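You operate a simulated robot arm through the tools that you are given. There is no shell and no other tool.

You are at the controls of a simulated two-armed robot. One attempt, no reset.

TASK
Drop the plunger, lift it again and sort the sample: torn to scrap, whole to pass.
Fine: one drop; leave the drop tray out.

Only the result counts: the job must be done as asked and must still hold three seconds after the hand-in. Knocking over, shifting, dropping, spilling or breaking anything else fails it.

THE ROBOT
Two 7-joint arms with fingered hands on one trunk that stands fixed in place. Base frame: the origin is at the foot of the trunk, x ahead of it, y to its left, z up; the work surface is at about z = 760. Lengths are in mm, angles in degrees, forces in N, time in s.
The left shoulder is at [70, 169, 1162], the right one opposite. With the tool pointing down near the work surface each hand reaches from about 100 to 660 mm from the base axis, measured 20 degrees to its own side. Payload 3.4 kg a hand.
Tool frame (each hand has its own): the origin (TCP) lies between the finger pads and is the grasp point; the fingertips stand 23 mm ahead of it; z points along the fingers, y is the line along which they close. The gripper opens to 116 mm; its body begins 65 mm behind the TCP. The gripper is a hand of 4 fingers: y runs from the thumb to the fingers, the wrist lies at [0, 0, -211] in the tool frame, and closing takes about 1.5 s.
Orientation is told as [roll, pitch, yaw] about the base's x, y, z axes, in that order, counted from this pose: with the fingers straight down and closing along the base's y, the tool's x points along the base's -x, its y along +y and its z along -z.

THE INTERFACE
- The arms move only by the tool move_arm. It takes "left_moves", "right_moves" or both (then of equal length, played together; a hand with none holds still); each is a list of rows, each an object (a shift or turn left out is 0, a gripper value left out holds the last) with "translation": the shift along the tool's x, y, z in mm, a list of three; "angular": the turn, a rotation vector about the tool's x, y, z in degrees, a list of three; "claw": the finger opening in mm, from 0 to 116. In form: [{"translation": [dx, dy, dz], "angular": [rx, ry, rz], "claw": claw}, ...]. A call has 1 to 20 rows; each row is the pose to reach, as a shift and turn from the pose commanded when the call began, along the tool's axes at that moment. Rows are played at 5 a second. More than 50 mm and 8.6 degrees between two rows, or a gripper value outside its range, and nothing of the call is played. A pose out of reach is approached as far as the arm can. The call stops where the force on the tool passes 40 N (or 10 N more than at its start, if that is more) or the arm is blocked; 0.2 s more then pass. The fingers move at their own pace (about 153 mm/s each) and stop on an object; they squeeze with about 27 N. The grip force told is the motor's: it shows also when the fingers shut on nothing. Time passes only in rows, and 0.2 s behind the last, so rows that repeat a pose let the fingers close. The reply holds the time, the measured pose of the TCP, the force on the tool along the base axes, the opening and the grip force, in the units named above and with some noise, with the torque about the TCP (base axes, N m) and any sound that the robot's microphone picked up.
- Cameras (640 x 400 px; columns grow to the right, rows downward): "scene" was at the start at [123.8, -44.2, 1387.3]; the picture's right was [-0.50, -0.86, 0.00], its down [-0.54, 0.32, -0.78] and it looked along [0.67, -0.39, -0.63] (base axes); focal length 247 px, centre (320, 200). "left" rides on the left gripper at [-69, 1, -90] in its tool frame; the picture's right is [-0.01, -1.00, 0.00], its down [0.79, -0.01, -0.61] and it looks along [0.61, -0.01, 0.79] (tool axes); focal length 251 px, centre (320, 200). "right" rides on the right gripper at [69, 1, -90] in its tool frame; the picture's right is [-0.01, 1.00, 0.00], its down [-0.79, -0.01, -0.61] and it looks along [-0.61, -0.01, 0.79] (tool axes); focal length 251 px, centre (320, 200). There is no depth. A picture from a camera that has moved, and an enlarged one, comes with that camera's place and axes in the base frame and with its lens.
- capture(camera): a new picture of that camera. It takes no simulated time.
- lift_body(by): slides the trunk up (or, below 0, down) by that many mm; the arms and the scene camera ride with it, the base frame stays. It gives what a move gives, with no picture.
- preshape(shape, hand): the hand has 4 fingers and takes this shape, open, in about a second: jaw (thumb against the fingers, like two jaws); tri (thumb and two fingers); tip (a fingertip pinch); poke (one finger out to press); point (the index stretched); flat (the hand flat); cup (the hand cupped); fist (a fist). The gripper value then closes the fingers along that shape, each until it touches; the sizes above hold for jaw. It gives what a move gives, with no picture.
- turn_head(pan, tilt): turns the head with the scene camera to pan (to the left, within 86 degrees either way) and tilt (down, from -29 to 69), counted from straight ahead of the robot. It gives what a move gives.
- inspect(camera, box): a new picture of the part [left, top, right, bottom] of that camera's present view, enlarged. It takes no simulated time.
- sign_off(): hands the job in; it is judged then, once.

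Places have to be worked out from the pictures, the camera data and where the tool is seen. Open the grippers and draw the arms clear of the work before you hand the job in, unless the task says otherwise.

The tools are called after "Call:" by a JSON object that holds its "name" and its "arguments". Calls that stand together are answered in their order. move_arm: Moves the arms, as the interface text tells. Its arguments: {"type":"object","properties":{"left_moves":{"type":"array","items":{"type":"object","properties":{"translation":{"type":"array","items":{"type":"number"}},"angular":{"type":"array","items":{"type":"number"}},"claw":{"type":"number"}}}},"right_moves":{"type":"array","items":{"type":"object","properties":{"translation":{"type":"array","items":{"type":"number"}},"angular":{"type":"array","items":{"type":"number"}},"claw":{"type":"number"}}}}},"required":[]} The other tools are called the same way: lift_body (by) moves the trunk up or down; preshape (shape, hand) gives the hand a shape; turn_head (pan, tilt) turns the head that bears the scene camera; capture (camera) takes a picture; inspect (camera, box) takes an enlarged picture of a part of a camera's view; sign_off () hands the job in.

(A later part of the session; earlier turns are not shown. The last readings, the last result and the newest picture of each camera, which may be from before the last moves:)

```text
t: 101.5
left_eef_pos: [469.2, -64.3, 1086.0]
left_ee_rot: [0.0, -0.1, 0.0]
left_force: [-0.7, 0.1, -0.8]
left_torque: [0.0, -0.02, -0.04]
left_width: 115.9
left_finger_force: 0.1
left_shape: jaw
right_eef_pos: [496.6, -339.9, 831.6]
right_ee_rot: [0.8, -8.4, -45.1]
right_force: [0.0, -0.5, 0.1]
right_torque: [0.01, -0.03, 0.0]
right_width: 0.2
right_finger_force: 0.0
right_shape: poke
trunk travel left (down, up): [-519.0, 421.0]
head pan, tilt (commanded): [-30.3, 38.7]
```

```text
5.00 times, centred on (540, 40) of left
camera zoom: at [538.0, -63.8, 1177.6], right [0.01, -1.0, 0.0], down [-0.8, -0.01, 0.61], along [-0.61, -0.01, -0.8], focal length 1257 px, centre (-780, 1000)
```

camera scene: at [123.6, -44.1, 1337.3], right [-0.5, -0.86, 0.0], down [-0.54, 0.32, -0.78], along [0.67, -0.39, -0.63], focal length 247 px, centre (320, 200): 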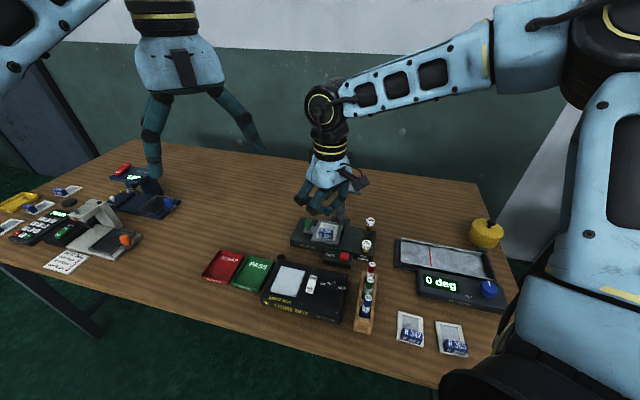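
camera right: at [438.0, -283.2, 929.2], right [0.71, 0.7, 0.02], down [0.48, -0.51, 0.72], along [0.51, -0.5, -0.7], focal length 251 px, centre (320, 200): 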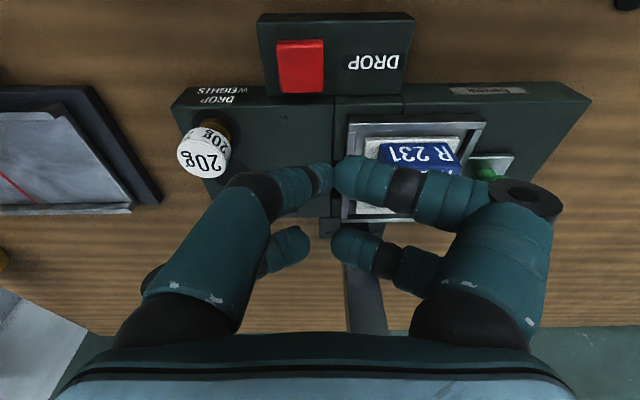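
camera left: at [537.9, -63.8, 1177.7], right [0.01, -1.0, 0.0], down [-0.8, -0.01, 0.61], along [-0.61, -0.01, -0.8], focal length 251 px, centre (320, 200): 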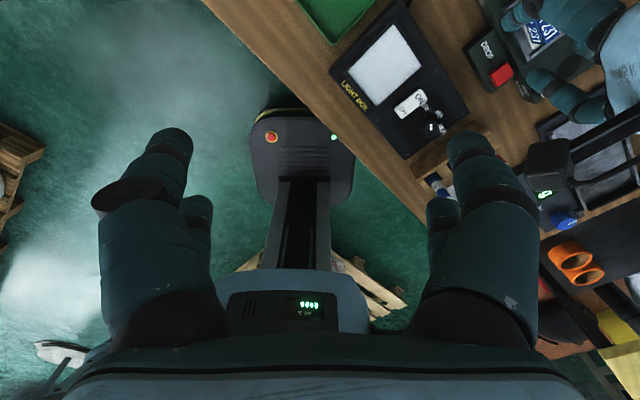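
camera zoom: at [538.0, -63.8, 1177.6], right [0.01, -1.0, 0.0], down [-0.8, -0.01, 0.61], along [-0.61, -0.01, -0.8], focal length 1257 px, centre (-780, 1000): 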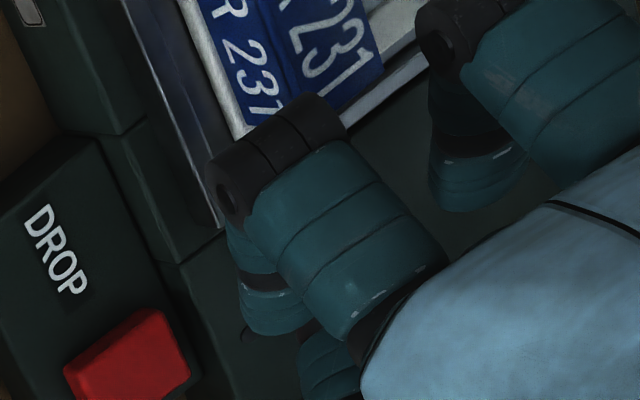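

Clear. I'll go down the last 15 mm so that the tip is beside the tray wall.

Call:
{"name": "move_arm", "arguments": {"right_moves": [{"translation": [0.7, 0, 5]}, {"translation": [1.5, 0, 10]}, {"translation": [2.2, 0, 15]}, {"translation": [2.2, 0, 15]}]}}

Call:
{"name": "inspect", "arguments": {"camera": "right", "box": [240, 80, 440, 230]}}

Call:
{"name": "inspect", "arguments": {"camera": "scene", "box": [315, 170, 375, 225]}}

```text
t: 102.5
left_eef_pos: [469.3, -64.3, 1088.2]
left_ee_rot: [-0.1, 0.0, -0.1]
left_force: [-0.4, -0.1, 0.3]
left_torque: [0.01, -0.05, -0.01]
left_width: 115.8
left_finger_force: 0.1
left_shape: jaw
right_eef_pos: [497.2, -339.4, 816.5]
right_ee_rot: [1.0, -8.5, -45.1]
right_force: [1.4, -1.5, 8.9]
right_torque: [-0.06, -0.03, -0.01]
right_width: 0.2
right_finger_force: 0.1
right_shape: poke
trunk travel left (down, up): [-519.0, 421.0]
head pan, tilt (commanded): [-30.3, 38.7]
```

```text
2.67 times, centred on (340, 155) of right
camera zoom: at [438.8, -282.9, 895.1], right [0.71, 0.7, 0.02], down [0.48, -0.51, 0.72], along [0.51, -0.5, -0.7], focal length 670 px, centre (267, 320)
```

zoom: 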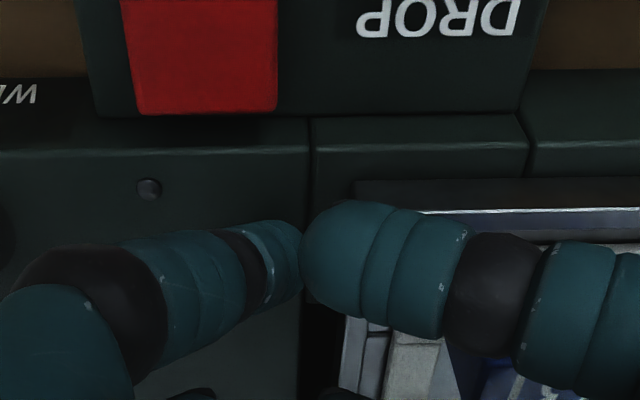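

```text
7.27 times, centred on (345, 198) of scene
camera zoom: at [122.6, -43.5, 1237.6], right [-0.5, -0.86, 0.0], down [-0.54, 0.32, -0.78], along [0.67, -0.39, -0.62], focal length 1795 px, centre (138, 218)
```

zoom: 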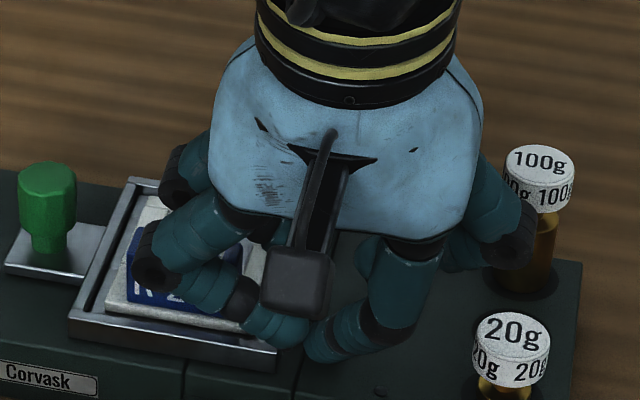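

A light contact (9 N upward): probably the tip on the base surface. I'll raise 2.5 mm to unload.

Call:
{"name": "move_arm", "arguments": {"right_moves": [{"translation": [-0.3, 0, -2]}, {"translation": [-0.4, 0, -3]}, {"translation": [-0.4, 0, -3]}]}}

Call:
{"name": "inspect", "arguments": {"camera": "left", "box": [490, 0, 590, 80]}}

Call:
{"name": "capture", "arguments": {"camera": "right"}}

```text
t: 103.3
left_eef_pos: [468.5, -66.1, 1085.9]
left_ee_rot: [0.0, -0.2, -0.2]
left_force: [-1.0, 0.0, -0.1]
left_torque: [0.01, 0.04, -0.03]
left_width: 115.8
left_finger_force: 0.0
left_shape: jaw
right_eef_pos: [497.7, -340.4, 818.7]
right_ee_rot: [0.8, -8.3, -45.1]
right_force: [-0.1, 0.3, 0.1]
right_torque: [-0.01, -0.04, 0.01]
right_width: 0.2
right_finger_force: 0.1
right_shape: poke
trunk travel left (down, up): [-519.0, 421.0]
head pan, tilt (commanded): [-30.3, 38.7]
```

```text
5.00 times, centred on (540, 40) of left
camera zoom: at [538.2, -63.8, 1177.5], right [0.01, -1.0, 0.0], down [-0.8, -0.01, 0.61], along [-0.61, -0.01, -0.8], focal length 1257 px, centre (-780, 1000)
```

zoom: 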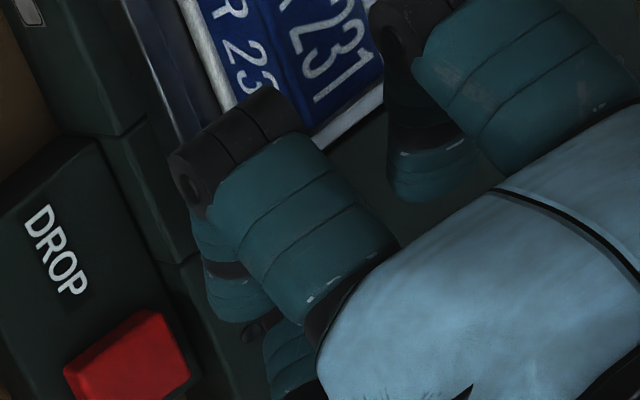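

```text
taken
camera right: at [439.1, -283.3, 896.8], right [0.71, 0.7, 0.02], down [0.48, -0.51, 0.72], along [0.51, -0.5, -0.7], focal length 251 px, centre (320, 200)
```

right: 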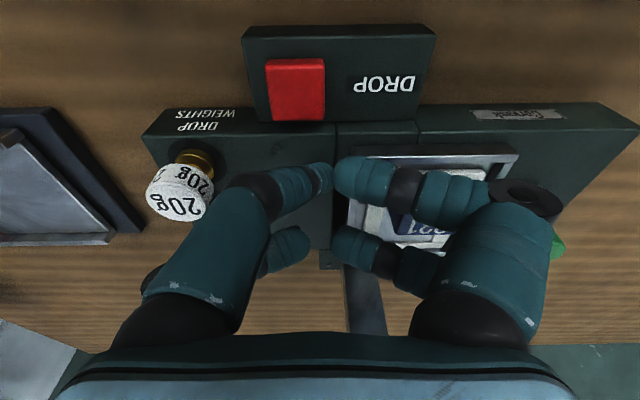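

Unloaded at z=818.7; the base surface is just below the tip. I'll lower 1 mm and start pushing left (+u) gently.

Call:
{"name": "move_arm", "arguments": {"right_moves": [{"translation": [0.1, 2, 1]}, {"translation": [0.1, 4, 1]}, {"translation": [0.1, 6, 1]}, {"translation": [0.1, 8, 1]}, {"translation": [0.1, 10, 1]}, {"translation": [0.1, 10, 1]}]}}

Call:
{"name": "inspect", "arguments": {"camera": "scene", "box": [300, 160, 380, 225]}}

Call:
{"name": "inspect", "arguments": {"camera": "right", "box": [240, 80, 480, 260]}}

```text
t: 104.7
left_eef_pos: [468.1, -65.9, 1087.1]
left_ee_rot: [0.0, -0.1, -0.1]
left_force: [-0.3, 0.4, -0.7]
left_torque: [0.04, -0.02, -0.01]
left_width: 115.9
left_finger_force: 0.0
left_shape: jaw
right_eef_pos: [503.2, -330.9, 817.4]
right_ee_rot: [0.9, -8.4, -45.1]
right_force: [0.2, -0.8, 3.4]
right_torque: [-0.05, -0.04, 0.03]
right_width: 0.0
right_finger_force: 0.0
right_shape: poke
trunk travel left (down, up): [-519.0, 421.0]
head pan, tilt (commanded): [-30.3, 38.7]
```

```text
6.15 times, centred on (340, 192) of scene
camera zoom: at [123.4, -44.2, 1237.3], right [-0.5, -0.86, 0.0], down [-0.54, 0.32, -0.78], along [0.67, -0.39, -0.63], focal length 1519 px, centre (197, 246)
```

zoom: 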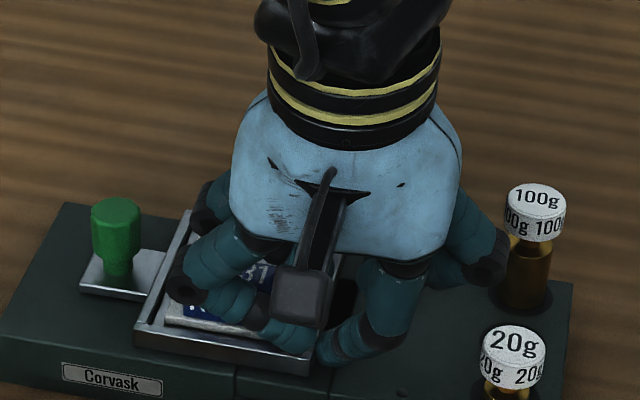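

```text
2.22 times, centred on (360, 170) of right
camera zoom: at [444.9, -275.1, 895.6], right [0.71, 0.7, 0.02], down [0.48, -0.51, 0.72], along [0.51, -0.5, -0.7], focal length 559 px, centre (231, 267)
```

zoom: 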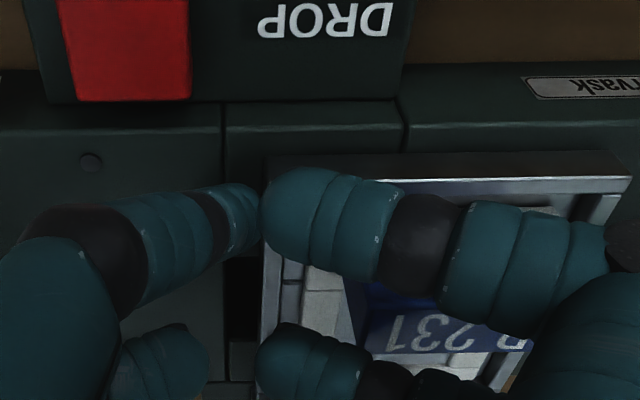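

The tip is now at the tray wall. I'll continue pushing in small steps.

Call:
{"name": "move_arm", "arguments": {"right_moves": [{"translation": [0, 3, -0.5]}, {"translation": [0, 6, -0.5]}, {"translation": [0, 9, -0.5]}, {"translation": [0, 12, -0.5]}, {"translation": [0, 12, -0.5]}]}}

Call:
{"name": "inspect", "arguments": {"camera": "scene", "box": [300, 160, 380, 225]}}

Call:
{"name": "inspect", "arguments": {"camera": "right", "box": [240, 80, 480, 260]}}

```text
t: 105.9
left_eef_pos: [467.7, -65.5, 1086.9]
left_ee_rot: [0.0, 0.0, -0.1]
left_force: [1.2, -0.9, 0.7]
left_torque: [-0.01, -0.01, 0.01]
left_width: 115.9
left_finger_force: 0.0
left_shape: jaw
right_eef_pos: [512.4, -324.2, 818.7]
right_ee_rot: [0.9, -8.3, -45.1]
right_force: [-0.1, -1.0, -0.7]
right_torque: [-0.02, 0.02, 0.03]
right_width: 0.0
right_finger_force: 0.0
right_shape: poke
trunk travel left (down, up): [-519.0, 421.0]
head pan, tilt (commanded): [-30.3, 38.7]
```

```text
6.15 times, centred on (340, 192) of scene
camera zoom: at [123.7, -44.3, 1237.2], right [-0.5, -0.86, 0.0], down [-0.54, 0.32, -0.78], along [0.67, -0.39, -0.63], focal length 1519 px, centre (197, 246)
```

zoom: 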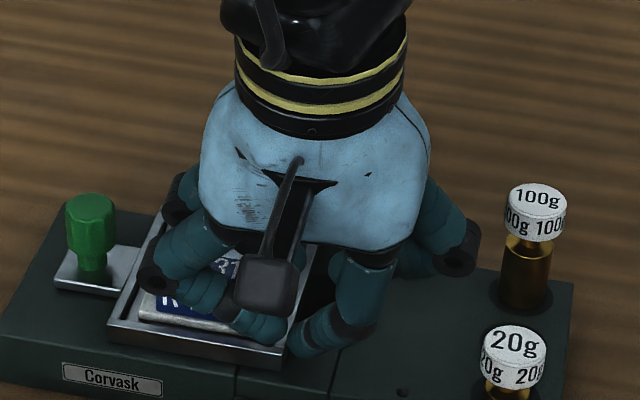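

```text
2.22 times, centred on (360, 170) of right
camera zoom: at [453.7, -266.7, 897.7], right [0.71, 0.7, 0.02], down [0.48, -0.51, 0.72], along [0.51, -0.5, -0.7], focal length 559 px, centre (231, 267)
```

zoom: 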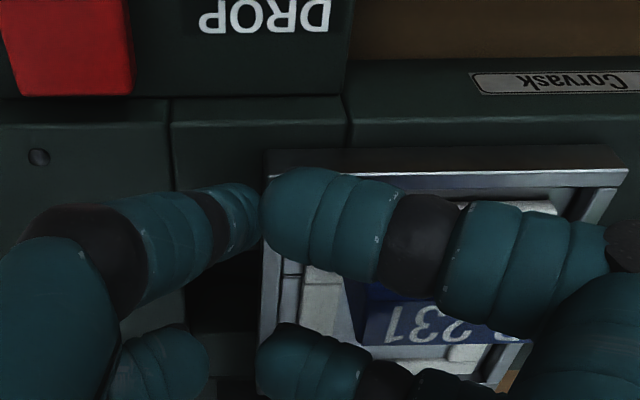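

The tray is sliding out with almost no force. I'll continue.

Call:
{"name": "move_arm", "arguments": {"right_moves": [{"translation": [0, 3, 0]}, {"translation": [0, 6, 0]}, {"translation": [0, 9, 0]}, {"translation": [0, 12, 0]}, {"translation": [0, 12, 0]}]}}

Call:
{"name": "inspect", "arguments": {"camera": "scene", "box": [290, 160, 380, 225]}}

```text
t: 107.1
left_eef_pos: [469.9, -64.7, 1087.7]
left_ee_rot: [0.0, -0.1, 0.0]
left_force: [0.5, 0.4, -0.6]
left_torque: [-0.01, 0.01, -0.01]
left_width: 115.9
left_finger_force: 0.0
left_shape: jaw
right_eef_pos: [520.2, -316.7, 818.8]
right_ee_rot: [0.9, -8.2, -45.1]
right_force: [-1.1, -0.6, 0.2]
right_torque: [0.03, 0.01, -0.03]
right_width: 0.0
right_finger_force: 0.0
right_shape: poke
trunk travel left (down, up): [-519.0, 421.0]
head pan, tilt (commanded): [-30.3, 38.7]
```

```text
6.15 times, centred on (335, 192) of scene
camera zoom: at [123.6, -44.2, 1237.3], right [-0.5, -0.86, 0.0], down [-0.54, 0.32, -0.78], along [0.67, -0.39, -0.63], focal length 1519 px, centre (228, 246)
```

zoom: 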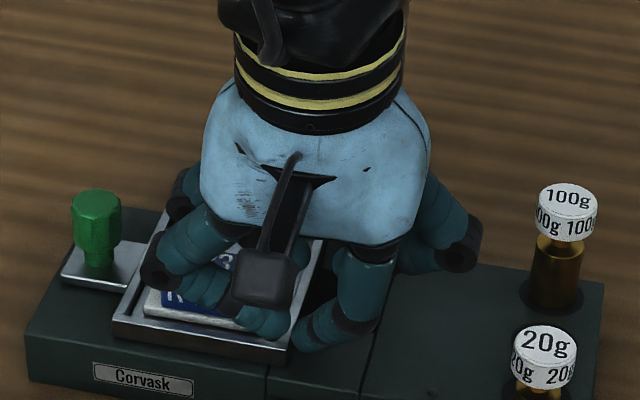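

The tab is nearly flush with the end of the base. I'll push a little further to find the end stop.

Call:
{"name": "move_arm", "arguments": {"right_moves": [{"translation": [0, 2, 0]}, {"translation": [0, 4, 0]}, {"translation": [0, 6, 0]}, {"translation": [0, 8, 0]}, {"translation": [0, 8, 0]}]}}

Call:
{"name": "inspect", "arguments": {"camera": "scene", "box": [290, 160, 380, 225]}}

```text
t: 108.3
left_eef_pos: [468.4, -65.6, 1087.9]
left_ee_rot: [0.0, -0.1, -0.1]
left_force: [0.3, -0.2, 0.9]
left_torque: [-0.02, -0.05, -0.01]
left_width: 116.1
left_finger_force: 0.0
left_shape: jaw
right_eef_pos: [525.7, -309.3, 818.3]
right_ee_rot: [0.9, -8.3, -45.2]
right_force: [-0.2, -0.5, 0.0]
right_torque: [-0.04, 0.02, -0.05]
right_width: 0.0
right_finger_force: 0.1
right_shape: poke
trunk travel left (down, up): [-519.0, 421.0]
head pan, tilt (commanded): [-30.3, 38.7]
```

```text
6.15 times, centred on (335, 192) of scene
camera zoom: at [123.7, -44.2, 1237.2], right [-0.5, -0.86, 0.0], down [-0.54, 0.32, -0.78], along [0.67, -0.39, -0.63], focal length 1519 px, centre (228, 246)
```

zoom: 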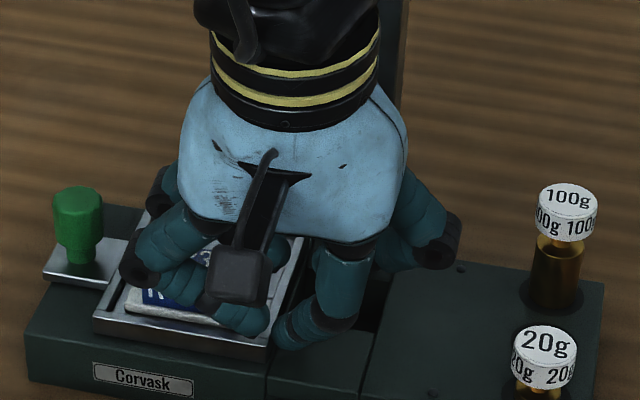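

Still sliding freely. I'll push on until the stop.

Call:
{"name": "move_arm", "arguments": {"right_moves": [{"translation": [0, 2, 0]}, {"translation": [0, 4, 0]}, {"translation": [0, 6, 0]}, {"translation": [0, 8, 0]}, {"translation": [0, 10, 0]}, {"translation": [0, 10, 0]}]}}

Call:
{"name": "inspect", "arguments": {"camera": "scene", "box": [280, 150, 380, 225]}}

```text
t: 109.7
left_eef_pos: [469.3, -64.4, 1085.9]
left_ee_rot: [0.0, -0.1, -0.1]
left_force: [-0.5, -0.3, -0.1]
left_torque: [0.03, -0.02, 0.0]
left_width: 116.1
left_finger_force: 0.0
left_shape: jaw
right_eef_pos: [532.3, -303.0, 818.3]
right_ee_rot: [0.9, -8.2, -45.0]
right_force: [-0.7, -0.9, -0.6]
right_torque: [0.0, 0.05, 0.01]
right_width: 0.0
right_finger_force: 0.1
right_shape: poke
trunk travel left (down, up): [-519.0, 421.0]
head pan, tilt (commanded): [-30.3, 38.7]
```

```text
5.33 times, centred on (330, 188) of scene
camera zoom: at [123.7, -44.2, 1237.3], right [-0.5, -0.86, 0.0], down [-0.54, 0.32, -0.78], along [0.67, -0.39, -0.63], focal length 1316 px, centre (267, 267)
```

zoom: 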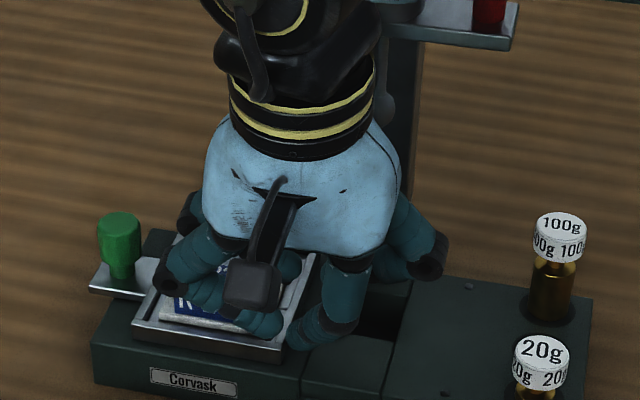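

About 65 mm out now. I'll push another 10 mm, watching for the stop.

Call:
{"name": "move_arm", "arguments": {"right_moves": [{"translation": [0, 2, 0]}, {"translation": [0, 4, 0]}, {"translation": [0, 6, 0]}, {"translation": [0, 8, 0]}, {"translation": [0, 10, 0]}, {"translation": [0, 10, 0]}]}}

Call:
{"name": "inspect", "arguments": {"camera": "scene", "box": [280, 150, 380, 225]}}

```text
t: 111.1
left_eef_pos: [466.0, -66.7, 1086.5]
left_ee_rot: [0.2, -0.2, -0.1]
left_force: [-0.6, 0.1, -0.2]
left_torque: [-0.02, 0.0, -0.01]
left_width: 116.0
left_finger_force: 0.2
left_shape: jaw
right_eef_pos: [540.3, -296.3, 819.4]
right_ee_rot: [0.9, -8.3, -45.3]
right_force: [-8.5, -8.7, 0.6]
right_torque: [-0.13, 0.14, -0.01]
right_width: 0.0
right_finger_force: 0.1
right_shape: poke
trunk travel left (down, up): [-519.0, 421.0]
head pan, tilt (commanded): [-30.3, 38.7]
```

```text
5.33 times, centred on (330, 188) of scene
camera zoom: at [121.7, -45.9, 1237.4], right [-0.51, -0.86, 0.0], down [-0.54, 0.32, -0.78], along [0.67, -0.39, -0.62], focal length 1316 px, centre (267, 267)
```

zoom: 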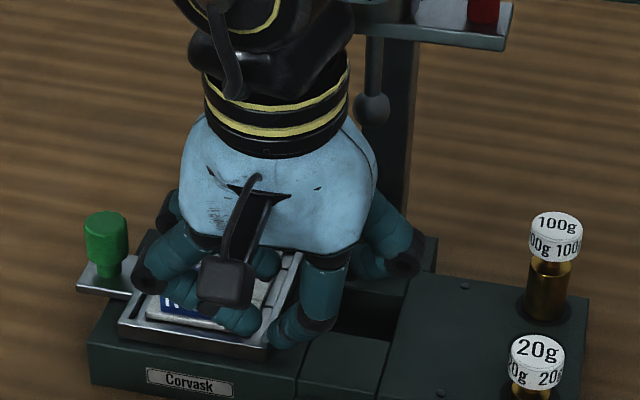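

End stop reached (12 N): the tray is fully out. I'll back the finger off the wall and lift clear.

Call:
{"name": "move_arm", "arguments": {"right_moves": [{"translation": [0, -3, 0]}, {"translation": [0, -7, 0]}, {"translation": [1, -9, -10]}, {"translation": [3, -9, -35]}, {"translation": [15, -9, -60]}, {"translation": [35, -9, -90]}, {"translation": [50, -9, -120]}, {"translation": [50, -9, -120]}]}}

Call:
{"name": "capture", "arguments": {"camera": "right"}}

Call:
{"name": "inspect", "arguments": {"camera": "scene", "box": [270, 120, 400, 250]}}

```text
t: 112.9
left_eef_pos: [469.3, -65.8, 1087.3]
left_ee_rot: [0.0, 0.0, -0.1]
left_force: [-0.7, 0.1, 0.2]
left_torque: [0.03, 0.01, -0.02]
left_width: 115.9
left_finger_force: 0.1
left_shape: jaw
right_eef_pos: [488.4, -253.2, 931.1]
right_ee_rot: [0.8, -8.3, -45.0]
right_force: [0.5, 0.6, 0.5]
right_torque: [0.01, -0.01, 0.01]
right_width: 0.0
right_finger_force: 0.0
right_shape: poke
trunk travel left (down, up): [-519.0, 421.0]
head pan, tilt (commanded): [-30.3, 38.7]
```

```text
taken
camera right: at [429.6, -197.3, 1010.6], right [0.71, 0.7, 0.02], down [0.48, -0.51, 0.71], along [0.51, -0.5, -0.7], focal length 251 px, centre (320, 200)
```

right: 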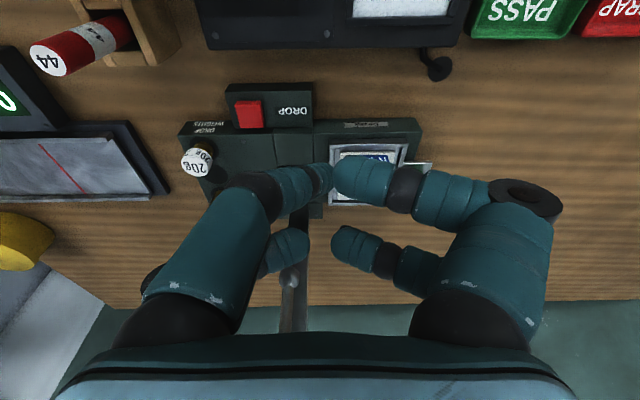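

```text
3.08 times, centred on (335, 185) of scene
camera zoom: at [124.2, -44.4, 1237.2], right [-0.5, -0.86, 0.0], down [-0.54, 0.32, -0.78], along [0.67, -0.39, -0.63], focal length 760 px, centre (274, 246)
```

zoom: 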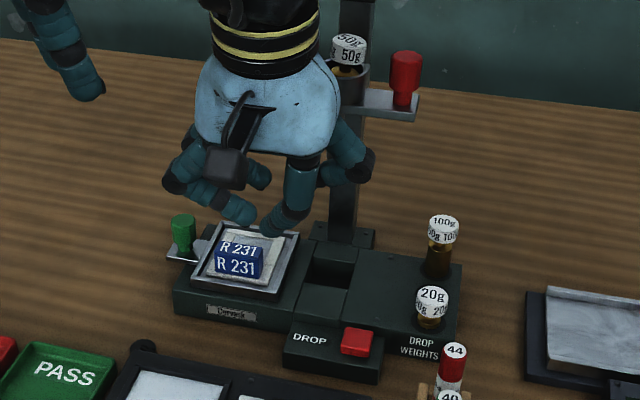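

The tray is fully out, with the well behind it now visible. I'll open the hand into jaw shape and get a good look at the sample.

Call:
{"name": "preshape", "arguments": {"hand": "right", "shape": "jaw"}}

Call:
{"name": "capture", "arguments": {"camera": "right"}}

Call:
{"name": "inspect", "arguments": {"camera": "right", "box": [310, 120, 450, 230]}}

Call:
{"name": "inspect", "arguments": {"camera": "scene", "box": [300, 185, 345, 225]}}

```text
t: 113.8
left_eef_pos: [468.1, -64.9, 1086.9]
left_ee_rot: [0.0, -0.1, -0.2]
left_force: [-1.2, -0.5, -0.8]
left_torque: [-0.01, 0.02, -0.01]
left_width: 115.6
left_finger_force: 0.1
left_shape: jaw
right_eef_pos: [488.0, -254.3, 931.7]
right_ee_rot: [0.9, -8.3, -45.0]
right_force: [0.1, 0.3, 0.0]
right_torque: [0.05, 0.01, 0.02]
right_width: 115.5
right_finger_force: 0.2
right_shape: jaw
trunk travel left (down, up): [-519.0, 421.0]
head pan, tilt (commanded): [-30.3, 38.7]
```

```text
taken
camera right: at [429.5, -197.2, 1010.6], right [0.71, 0.7, 0.02], down [0.48, -0.51, 0.72], along [0.51, -0.5, -0.7], focal length 251 px, centre (320, 200)
```

right: 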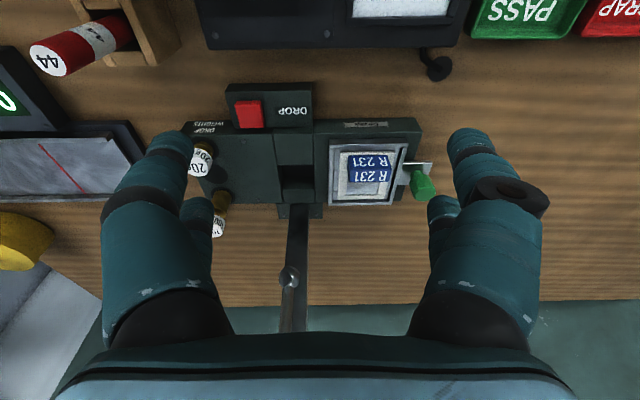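

```text
3.64 times, centred on (380, 175) of right
camera zoom: at [429.5, -197.2, 1010.6], right [0.71, 0.7, 0.02], down [0.48, -0.51, 0.72], along [0.51, -0.5, -0.7], focal length 914 px, centre (102, 291)
```

zoom: 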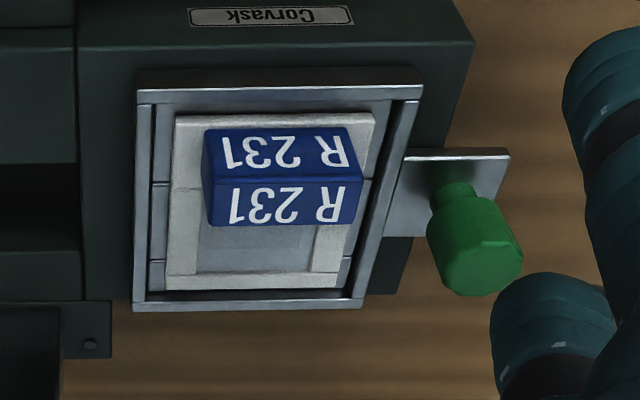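

```text
10.00 times, centred on (322, 205) of scene
camera zoom: at [123.8, -44.1, 1237.2], right [-0.5, -0.86, 0.0], down [-0.54, 0.32, -0.78], along [0.67, -0.39, -0.63], focal length 2468 px, centre (295, 150)
```

zoom: 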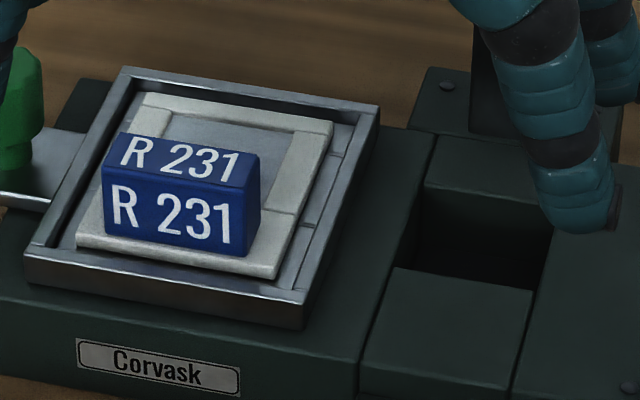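

Now I can see the sample well in the tray, label at about (581,-276). I'll straighten the hand, rise a little, and turn to about yaw +38°, so both finger pairs can close on the long faces of the label block.

Call:
{"name": "move_arm", "arguments": {"right_moves": [{"translation": [0, 0, -20], "angular": [0, 4, 0]}, {"translation": [5, 0, -45], "angular": [0, 8.3, 0]}, {"translation": [5, 0, -70], "angular": [0, 8.3, 0]}, {"translation": [5, 0, -70], "angular": [0, 8.3, 0]}]}}

Call:
{"name": "move_arm", "arguments": {"right_moves": [{"angular": [0, 0, -7], "claw": 70}, {"angular": [0, 0, -14], "claw": 70}, {"angular": [0, 0, -21], "claw": 70}, {"angular": [0, 0, -28], "claw": 70}, {"angular": [0, 0, -35], "claw": 70}, {"angular": [0, 0, -42], "claw": 70}, {"angular": [0, 0, -49], "claw": 70}, {"angular": [0, 0, -56], "claw": 70}, {"angular": [0, 0, -63], "claw": 70}, {"angular": [0, 0, -70], "claw": 70}, {"angular": [0, 0, -77], "claw": 70}, {"angular": [0, 0, -83], "claw": 70}, {"angular": [0, 0, -83], "claw": 70}]}}

Call:
{"name": "capture", "arguments": {"camera": "right"}}

Call:
{"name": "capture", "arguments": {"camera": "scene"}}

```text
t: 114.8
left_eef_pos: [468.3, -65.4, 1087.3]
left_ee_rot: [0.0, 0.1, -0.1]
left_force: [0.4, 0.0, 0.3]
left_torque: [0.0, -0.01, -0.01]
left_width: 115.7
left_finger_force: 0.0
left_shape: jaw
right_eef_pos: [475.4, -245.9, 1000.0]
right_ee_rot: [0.9, 0.0, -44.9]
right_force: [-0.5, -0.7, -0.1]
right_torque: [0.02, 0.02, 0.02]
right_width: 115.7
right_finger_force: 0.0
right_shape: jaw
trunk travel left (down, up): [-519.0, 421.0]
head pan, tilt (commanded): [-30.3, 38.7]
```

```text
t: 117.6
left_eef_pos: [469.9, -64.9, 1086.8]
left_ee_rot: [0.1, -0.1, -0.1]
left_force: [-0.1, -0.6, -0.2]
left_torque: [0.02, 0.0, 0.02]
left_width: 115.6
left_finger_force: 0.0
left_shape: jaw
right_eef_pos: [474.5, -244.9, 998.1]
right_ee_rot: [0.1, -0.8, 38.1]
right_force: [0.1, 0.4, -0.3]
right_torque: [0.01, 0.01, 0.01]
right_width: 70.6
right_finger_force: 0.0
right_shape: jaw
trunk travel left (down, up): [-519.0, 421.0]
head pan, tilt (commanded): [-30.3, 38.7]
```

```text
taken
camera right: at [417.5, -288.0, 1087.3], right [-0.61, 0.79, 0.0], down [0.62, 0.48, 0.62], along [0.49, 0.38, -0.79], focal length 251 px, centre (320, 200)
```

right: 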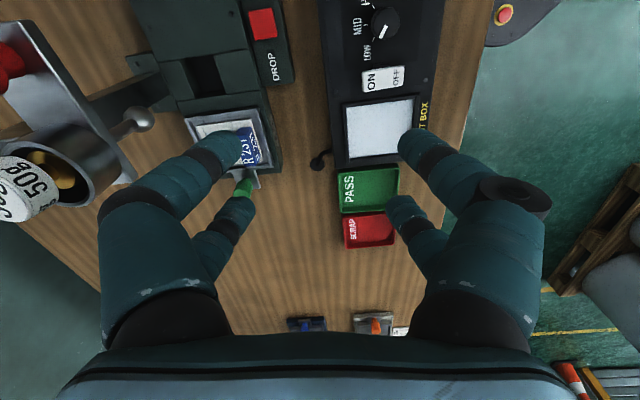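

```text
taken
camera scene: at [123.8, -44.1, 1237.2], right [-0.5, -0.86, 0.0], down [-0.54, 0.32, -0.78], along [0.67, -0.39, -0.63], focal length 247 px, centre (320, 200)
```

scene: 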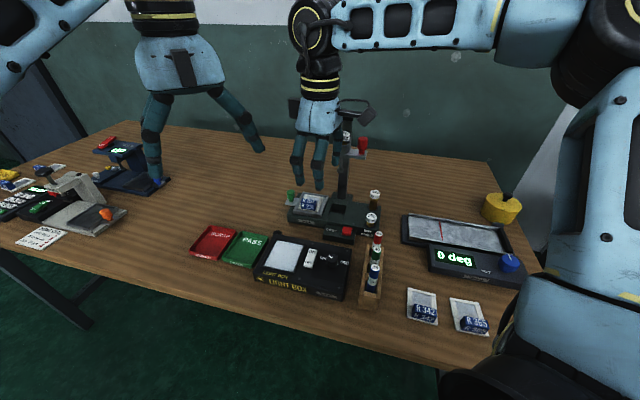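

Yaw +38° is reachable. I'll move towards the label, stopping about 33 mm in front of it at z≈900.

Call:
{"name": "move_arm", "arguments": {"right_moves": [{"translation": [-15, -13, 10], "claw": 70}, {"translation": [-30, -27, 25], "claw": 70}, {"translation": [-45, -40, 50], "claw": 70}, {"translation": [-60.8, -54.3, 75], "claw": 70}, {"translation": [-60.8, -54.3, 98], "claw": 70}, {"translation": [-60.8, -54.3, 98], "claw": 70}]}}

Call:
{"name": "capture", "arguments": {"camera": "right"}}

Call:
{"name": "inspect", "arguments": {"camera": "scene", "box": [270, 120, 400, 250]}}

```text
t: 119.0
left_eef_pos: [469.5, -65.1, 1086.8]
left_ee_rot: [-0.1, -0.2, -0.1]
left_force: [0.1, -0.1, 0.4]
left_torque: [-0.01, -0.01, 0.0]
left_width: 115.8
left_finger_force: 0.0
left_shape: jaw
right_eef_pos: [557.4, -250.0, 900.0]
right_ee_rot: [0.2, -0.9, 38.1]
right_force: [-0.7, 0.0, -0.3]
right_torque: [0.0, 0.04, 0.0]
right_width: 70.4
right_finger_force: 0.0
right_shape: jaw
trunk travel left (down, up): [-519.0, 421.0]
head pan, tilt (commanded): [-30.3, 38.7]
```

```text
taken
camera right: at [501.5, -292.8, 989.8], right [-0.61, 0.79, 0.0], down [0.62, 0.48, 0.62], along [0.49, 0.38, -0.79], focal length 251 px, centre (320, 200)
```

right: 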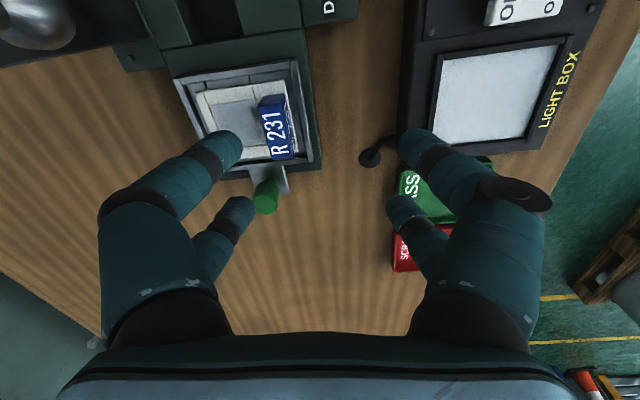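

```text
3.08 times, centred on (335, 185) of scene
camera zoom: at [123.8, -44.0, 1237.2], right [-0.5, -0.86, 0.0], down [-0.54, 0.32, -0.78], along [0.67, -0.39, -0.63], focal length 760 px, centre (274, 246)
```

zoom: 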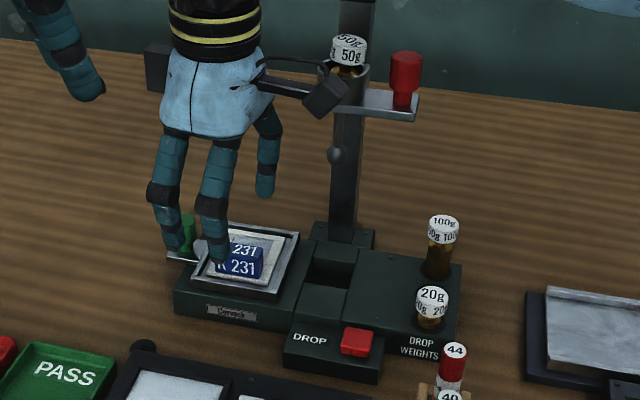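

The label top centre is at about (576,-274), i.e. 31 mm further in. I'll move over it at z≈860 with the fingertips above the label.

Call:
{"name": "move_arm", "arguments": {"right_moves": [{"translation": [-0.5, -7, 15], "claw": 62}, {"translation": [-1, -15, 28], "claw": 62}, {"translation": [-1.7, -23, 38], "claw": 62}, {"translation": [-2.4, -31, 40], "claw": 62}, {"translation": [-2.4, -31, 40], "claw": 62}]}}

Call:
{"name": "capture", "arguments": {"camera": "right"}}

Call:
{"name": "inspect", "arguments": {"camera": "right", "box": [180, 80, 460, 260]}}

Call:
{"name": "inspect", "arguments": {"camera": "scene", "box": [285, 140, 365, 230]}}

```text
t: 120.2
left_eef_pos: [468.8, -65.5, 1087.1]
left_ee_rot: [0.1, 0.1, -0.1]
left_force: [-0.6, -1.3, 0.1]
left_torque: [0.01, -0.01, -0.01]
left_width: 116.0
left_finger_force: 0.1
left_shape: jaw
right_eef_pos: [576.7, -272.9, 861.0]
right_ee_rot: [0.2, -0.8, 38.1]
right_force: [-0.9, -0.2, 0.5]
right_torque: [-0.03, 0.02, 0.02]
right_width: 62.7
right_finger_force: 0.0
right_shape: jaw
trunk travel left (down, up): [-519.0, 421.0]
head pan, tilt (commanded): [-30.3, 38.7]
```

```text
taken
camera right: at [521.6, -315.5, 949.4], right [-0.61, 0.79, 0.0], down [0.62, 0.48, 0.62], along [0.49, 0.38, -0.79], focal length 251 px, centre (320, 200)
```

right: 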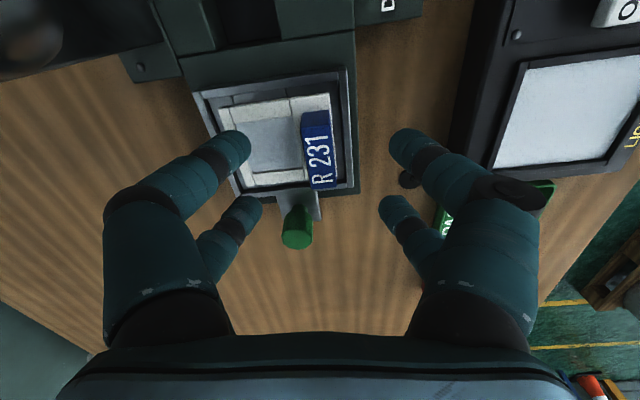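

```text
2.22 times, centred on (320, 170) of right
camera zoom: at [521.6, -315.5, 949.4], right [-0.61, 0.79, 0.0], down [0.62, 0.48, 0.62], along [0.49, 0.38, -0.79], focal length 559 px, centre (320, 267)
```

zoom: 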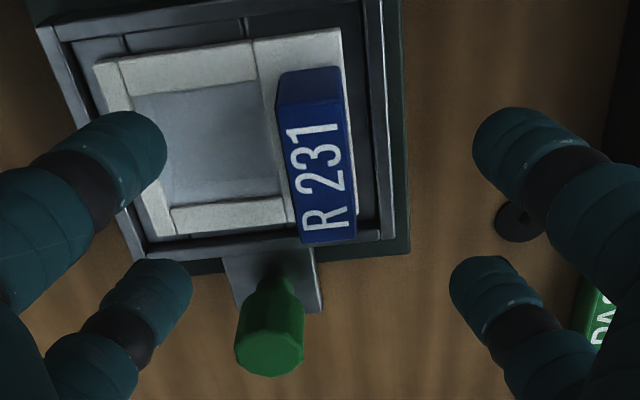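

```text
4.44 times, centred on (325, 185) of scene
camera zoom: at [123.7, -44.1, 1237.3], right [-0.5, -0.86, 0.0], down [-0.54, 0.32, -0.78], along [0.67, -0.39, -0.63], focal length 1097 px, centre (298, 267)
```

zoom: 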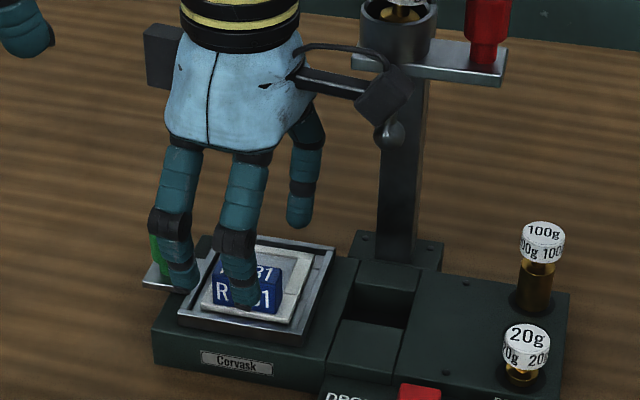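

The label is centred between the fingers; a 3 mm shift along the block would centre it between the pairs. I'll apply that with a small extra yaw, and descend to z≈832 (tips about 5 mm above the film frame).

Call:
{"name": "move_arm", "arguments": {"right_moves": [{"translation": [-1.5, 0, 5], "angular": [0, 0, -2], "claw": 48}, {"translation": [-3, 0, 10], "angular": [0, 0, -5], "claw": 44}, {"translation": [-3, 0, 17], "angular": [0, 0, -5], "claw": 44}, {"translation": [-3, 0, 24], "angular": [0, 0, -5], "claw": 44}, {"translation": [-3, 0, 29], "angular": [0, 0, -5], "claw": 44}, {"translation": [-3, 0, 29], "angular": [0, 0, -5], "claw": 44}]}}

Call:
{"name": "inspect", "arguments": {"camera": "right", "box": [180, 100, 460, 280]}}

Call:
{"name": "inspect", "arguments": {"camera": "scene", "box": [285, 140, 365, 230]}}

```text
t: 121.6
left_eef_pos: [469.1, -66.1, 1086.5]
left_ee_rot: [-0.1, -0.1, -0.1]
left_force: [-0.1, 0.4, -1.1]
left_torque: [-0.01, 0.0, -0.01]
left_width: 115.6
left_finger_force: 0.0
left_shape: jaw
right_eef_pos: [580.3, -271.9, 832.5]
right_ee_rot: [0.0, -0.8, 42.9]
right_force: [-0.2, 0.5, 0.5]
right_torque: [0.02, 0.04, 0.0]
right_width: 44.5
right_finger_force: 0.0
right_shape: jaw
trunk travel left (down, up): [-519.0, 421.0]
head pan, tilt (commanded): [-30.3, 38.7]
```

```text
2.22 times, centred on (320, 190) of right
camera zoom: at [528.1, -318.8, 920.4], right [-0.68, 0.74, 0.0], down [0.58, 0.53, 0.62], along [0.46, 0.42, -0.79], focal length 559 px, centre (320, 222)
```

zoom: 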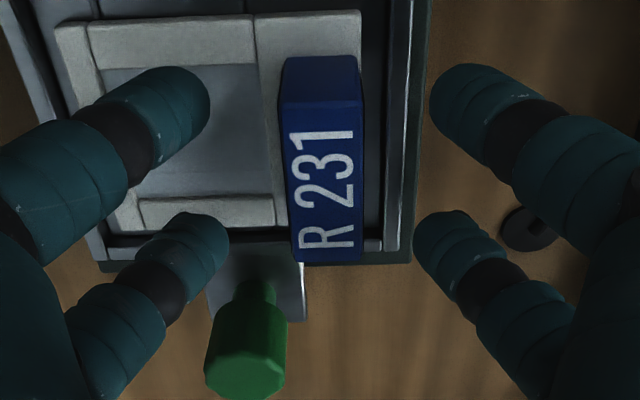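

```text
4.44 times, centred on (325, 185) of scene
camera zoom: at [123.7, -44.1, 1237.3], right [-0.5, -0.86, 0.0], down [-0.54, 0.32, -0.78], along [0.67, -0.39, -0.63], focal length 1097 px, centre (298, 267)
```

zoom: 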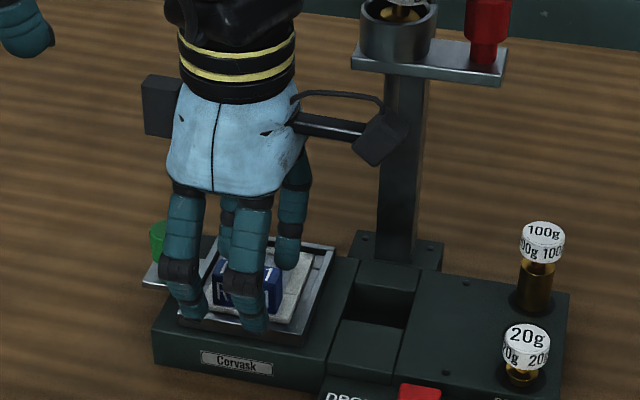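

Well aligned. I'll shift 1.5 mm to centre the pairs on the block, then close.

Call:
{"name": "move_arm", "arguments": {"right_moves": [{"translation": [-1.5, 0, 0], "claw": 36}, {"translation": [-1.5, 0, 0], "claw": 28}, {"translation": [-1.5, 0, 0], "claw": 20}, {"translation": [-1.5, 0, 0], "claw": 10}, {"translation": [-1.5, 0, 0], "claw": 0}, {"translation": [-1.5, 0, 0], "claw": 0}, {"translation": [-1.5, 0, 0], "claw": 0}, {"translation": [-1.5, 0, 0], "claw": 0}]}}

Call:
{"name": "inspect", "arguments": {"camera": "right", "box": [180, 100, 460, 280]}}

Call:
{"name": "inspect", "arguments": {"camera": "scene", "box": [285, 140, 365, 230]}}

```text
t: 123.4
left_eef_pos: [468.8, -64.6, 1087.6]
left_ee_rot: [0.0, -0.1, -0.2]
left_force: [0.1, -0.7, -0.2]
left_torque: [-0.03, 0.01, 0.02]
left_width: 115.9
left_finger_force: 0.0
left_shape: jaw
right_eef_pos: [581.2, -270.8, 832.7]
right_ee_rot: [0.0, -0.9, 43.0]
right_force: [0.5, 0.1, 1.4]
right_torque: [0.0, 0.04, 0.04]
right_width: 7.8
right_finger_force: 26.7
right_shape: jaw
trunk travel left (down, up): [-519.0, 421.0]
head pan, tilt (commanded): [-30.3, 38.7]
```

```text
2.22 times, centred on (320, 190) of right
camera zoom: at [529.0, -317.6, 921.7], right [-0.68, 0.74, 0.0], down [0.58, 0.53, 0.62], along [0.46, 0.42, -0.79], focal length 559 px, centre (320, 222)
```

zoom: 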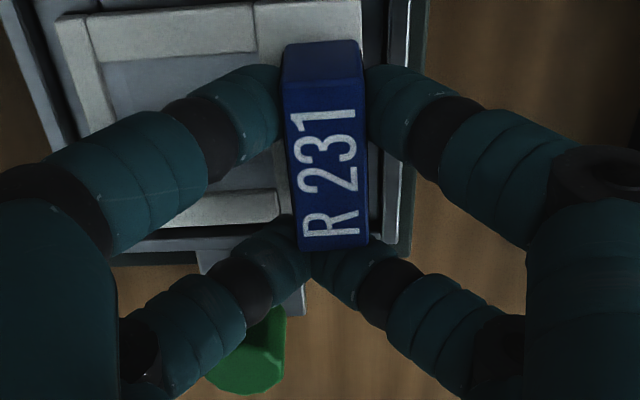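

```text
4.44 times, centred on (325, 185) of scene
camera zoom: at [123.7, -44.1, 1237.3], right [-0.5, -0.86, 0.0], down [-0.54, 0.32, -0.78], along [0.67, -0.39, -0.63], focal length 1097 px, centre (298, 267)
```

zoom: 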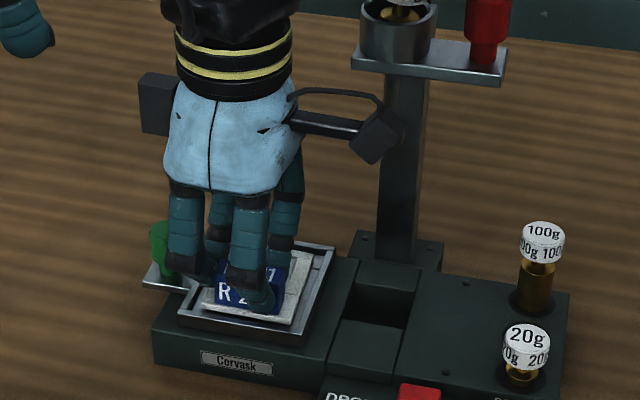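

Only the front pair is really holding; the rear pair slipped past the block's end. I'll reopen and re-grip with a single pair centred on the block.

Call:
{"name": "move_arm", "arguments": {"right_moves": [{"claw": 12}, {"claw": 25}, {"claw": 40}, {"claw": 46}, {"claw": 46}]}}

Call:
{"name": "inspect", "arguments": {"camera": "right", "box": [180, 100, 460, 280]}}

Call:
{"name": "inspect", "arguments": {"camera": "scene", "box": [295, 180, 355, 225]}}

```text
t: 124.6
left_eef_pos: [468.7, -65.6, 1087.6]
left_ee_rot: [0.0, -0.2, -0.1]
left_force: [0.7, -0.2, 0.8]
left_torque: [0.02, -0.01, 0.0]
left_width: 115.8
left_finger_force: 0.0
left_shape: jaw
right_eef_pos: [580.8, -270.8, 833.4]
right_ee_rot: [0.0, -0.8, 43.1]
right_force: [0.3, 0.4, 0.3]
right_torque: [0.03, 0.01, -0.01]
right_width: 45.2
right_finger_force: 0.1
right_shape: jaw
trunk travel left (down, up): [-519.0, 421.0]
head pan, tilt (commanded): [-30.3, 38.7]
```

```text
2.22 times, centred on (320, 190) of right
camera zoom: at [529.0, -317.5, 921.6], right [-0.68, 0.74, 0.0], down [0.58, 0.53, 0.62], along [0.46, 0.42, -0.79], focal length 559 px, centre (320, 222)
```

zoom: 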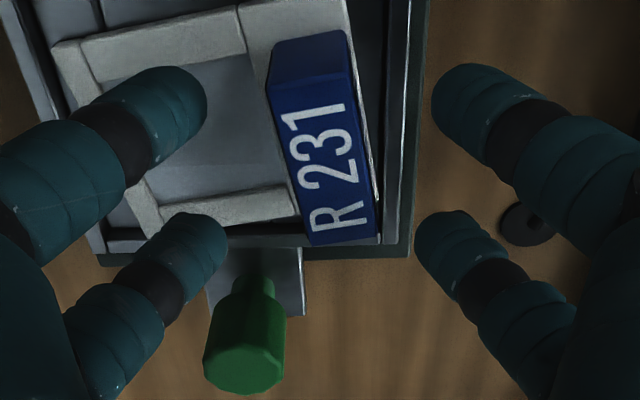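

```text
8.89 times, centred on (325, 202) of scene
camera zoom: at [123.8, -44.1, 1237.2], right [-0.5, -0.86, 0.0], down [-0.54, 0.32, -0.78], along [0.67, -0.39, -0.63], focal length 2194 px, centre (276, 178)
```

zoom: 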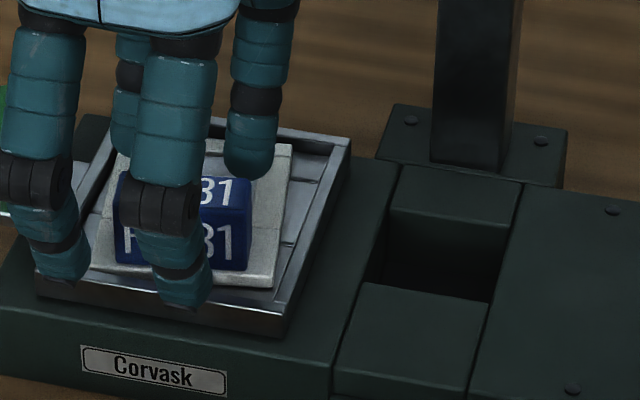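

The sample has turned about 13° and slid a little in the tray, but is fine. Its centre is now at tool x≈+9. I'll shift so that the front pair sits on the block's middle; a centred squeeze will also straighten it.

Call:
{"name": "move_arm", "arguments": {"right_moves": [{"translation": [-4, 0.5, 0], "claw": 46}, {"translation": [-8, 1, 0], "claw": 46}, {"translation": [-11, 1, 0], "claw": 46}, {"translation": [-11, 1, 0], "claw": 46}]}}

Call:
{"name": "inspect", "arguments": {"camera": "right", "box": [180, 80, 460, 260]}}

```text
t: 125.6
left_eef_pos: [469.3, -63.9, 1086.6]
left_ee_rot: [0.1, -0.2, -0.1]
left_force: [-0.4, -1.0, 0.0]
left_torque: [0.0, -0.02, 0.05]
left_width: 116.0
left_finger_force: 0.1
left_shape: jaw
right_eef_pos: [583.7, -264.0, 833.6]
right_ee_rot: [0.0, -0.9, 43.0]
right_force: [-0.4, 0.0, 0.5]
right_torque: [0.02, -0.03, -0.01]
right_width: 45.6
right_finger_force: 0.0
right_shape: jaw
right hand out of reach, approached as far as the arm can: row 3, 4
trunk travel left (down, up): [-519.0, 421.0]
head pan, tilt (commanded): [-30.3, 38.7]
```

```text
2.22 times, centred on (320, 170) of right
camera zoom: at [532.0, -310.9, 922.3], right [-0.68, 0.74, 0.0], down [0.58, 0.53, 0.62], along [0.46, 0.42, -0.79], focal length 559 px, centre (320, 267)
```

zoom: 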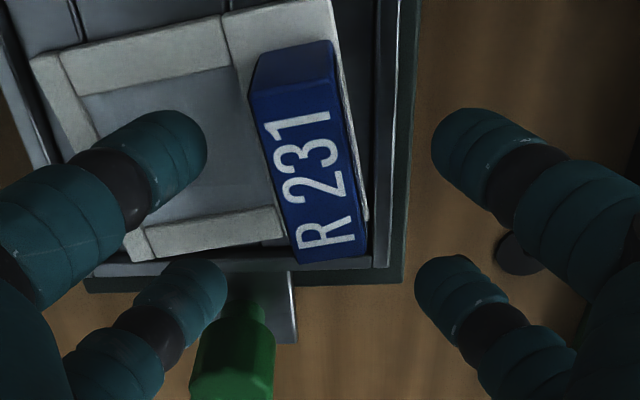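

The front pair is within about 5 mm of the block's middle, good enough. Closing slowly.

Call:
{"name": "move_arm", "arguments": {"right_moves": [{"claw": 36}, {"claw": 28}, {"claw": 20}, {"claw": 12}, {"claw": 5}, {"claw": 0}, {"claw": 0}, {"claw": 0}, {"claw": 0}]}}

Call:
{"name": "inspect", "arguments": {"camera": "right", "box": [180, 80, 460, 260]}}

Call:
{"name": "inspect", "arguments": {"camera": "scene", "box": [295, 180, 355, 225]}}

```text
t: 127.6
left_eef_pos: [468.9, -65.0, 1086.5]
left_ee_rot: [0.0, -0.1, -0.1]
left_force: [-0.4, 0.0, 0.1]
left_torque: [0.02, 0.0, -0.01]
left_width: 116.0
left_finger_force: 0.1
left_shape: jaw
right_eef_pos: [583.5, -263.8, 832.5]
right_ee_rot: [0.0, -1.0, 43.0]
right_force: [0.2, 0.4, 0.6]
right_torque: [0.02, -0.03, 0.0]
right_width: 3.4
right_finger_force: 26.7
right_shape: jaw
trunk travel left (down, up): [-519.0, 421.0]
head pan, tilt (commanded): [-30.3, 38.7]
```

```text
2.22 times, centred on (320, 170) of right
camera zoom: at [532.0, -310.9, 922.3], right [-0.68, 0.74, 0.0], down [0.58, 0.53, 0.62], along [0.46, 0.42, -0.79], focal length 559 px, centre (320, 267)
```

zoom: 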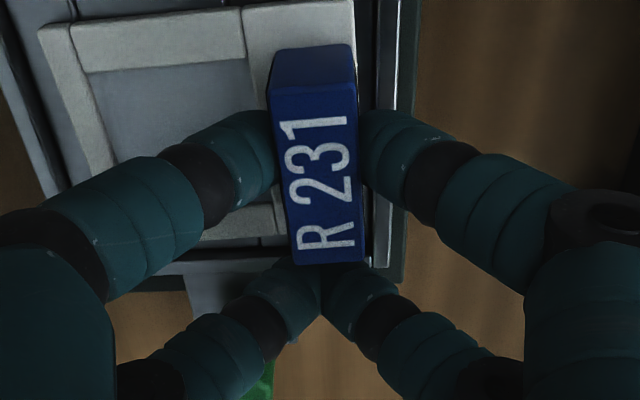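

```text
8.89 times, centred on (325, 202) of scene
camera zoom: at [123.8, -44.2, 1237.2], right [-0.5, -0.86, 0.0], down [-0.54, 0.32, -0.78], along [0.67, -0.39, -0.63], focal length 2194 px, centre (276, 178)
```

zoom: 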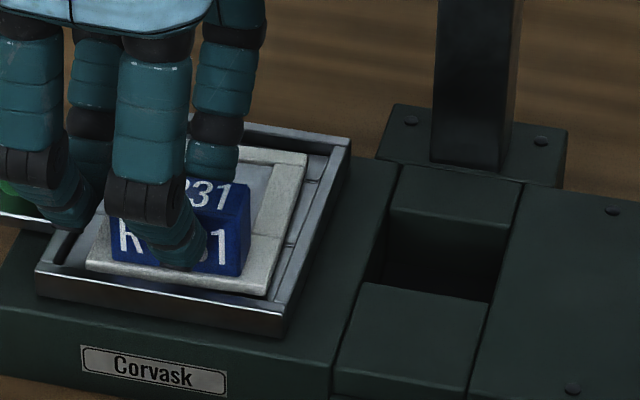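

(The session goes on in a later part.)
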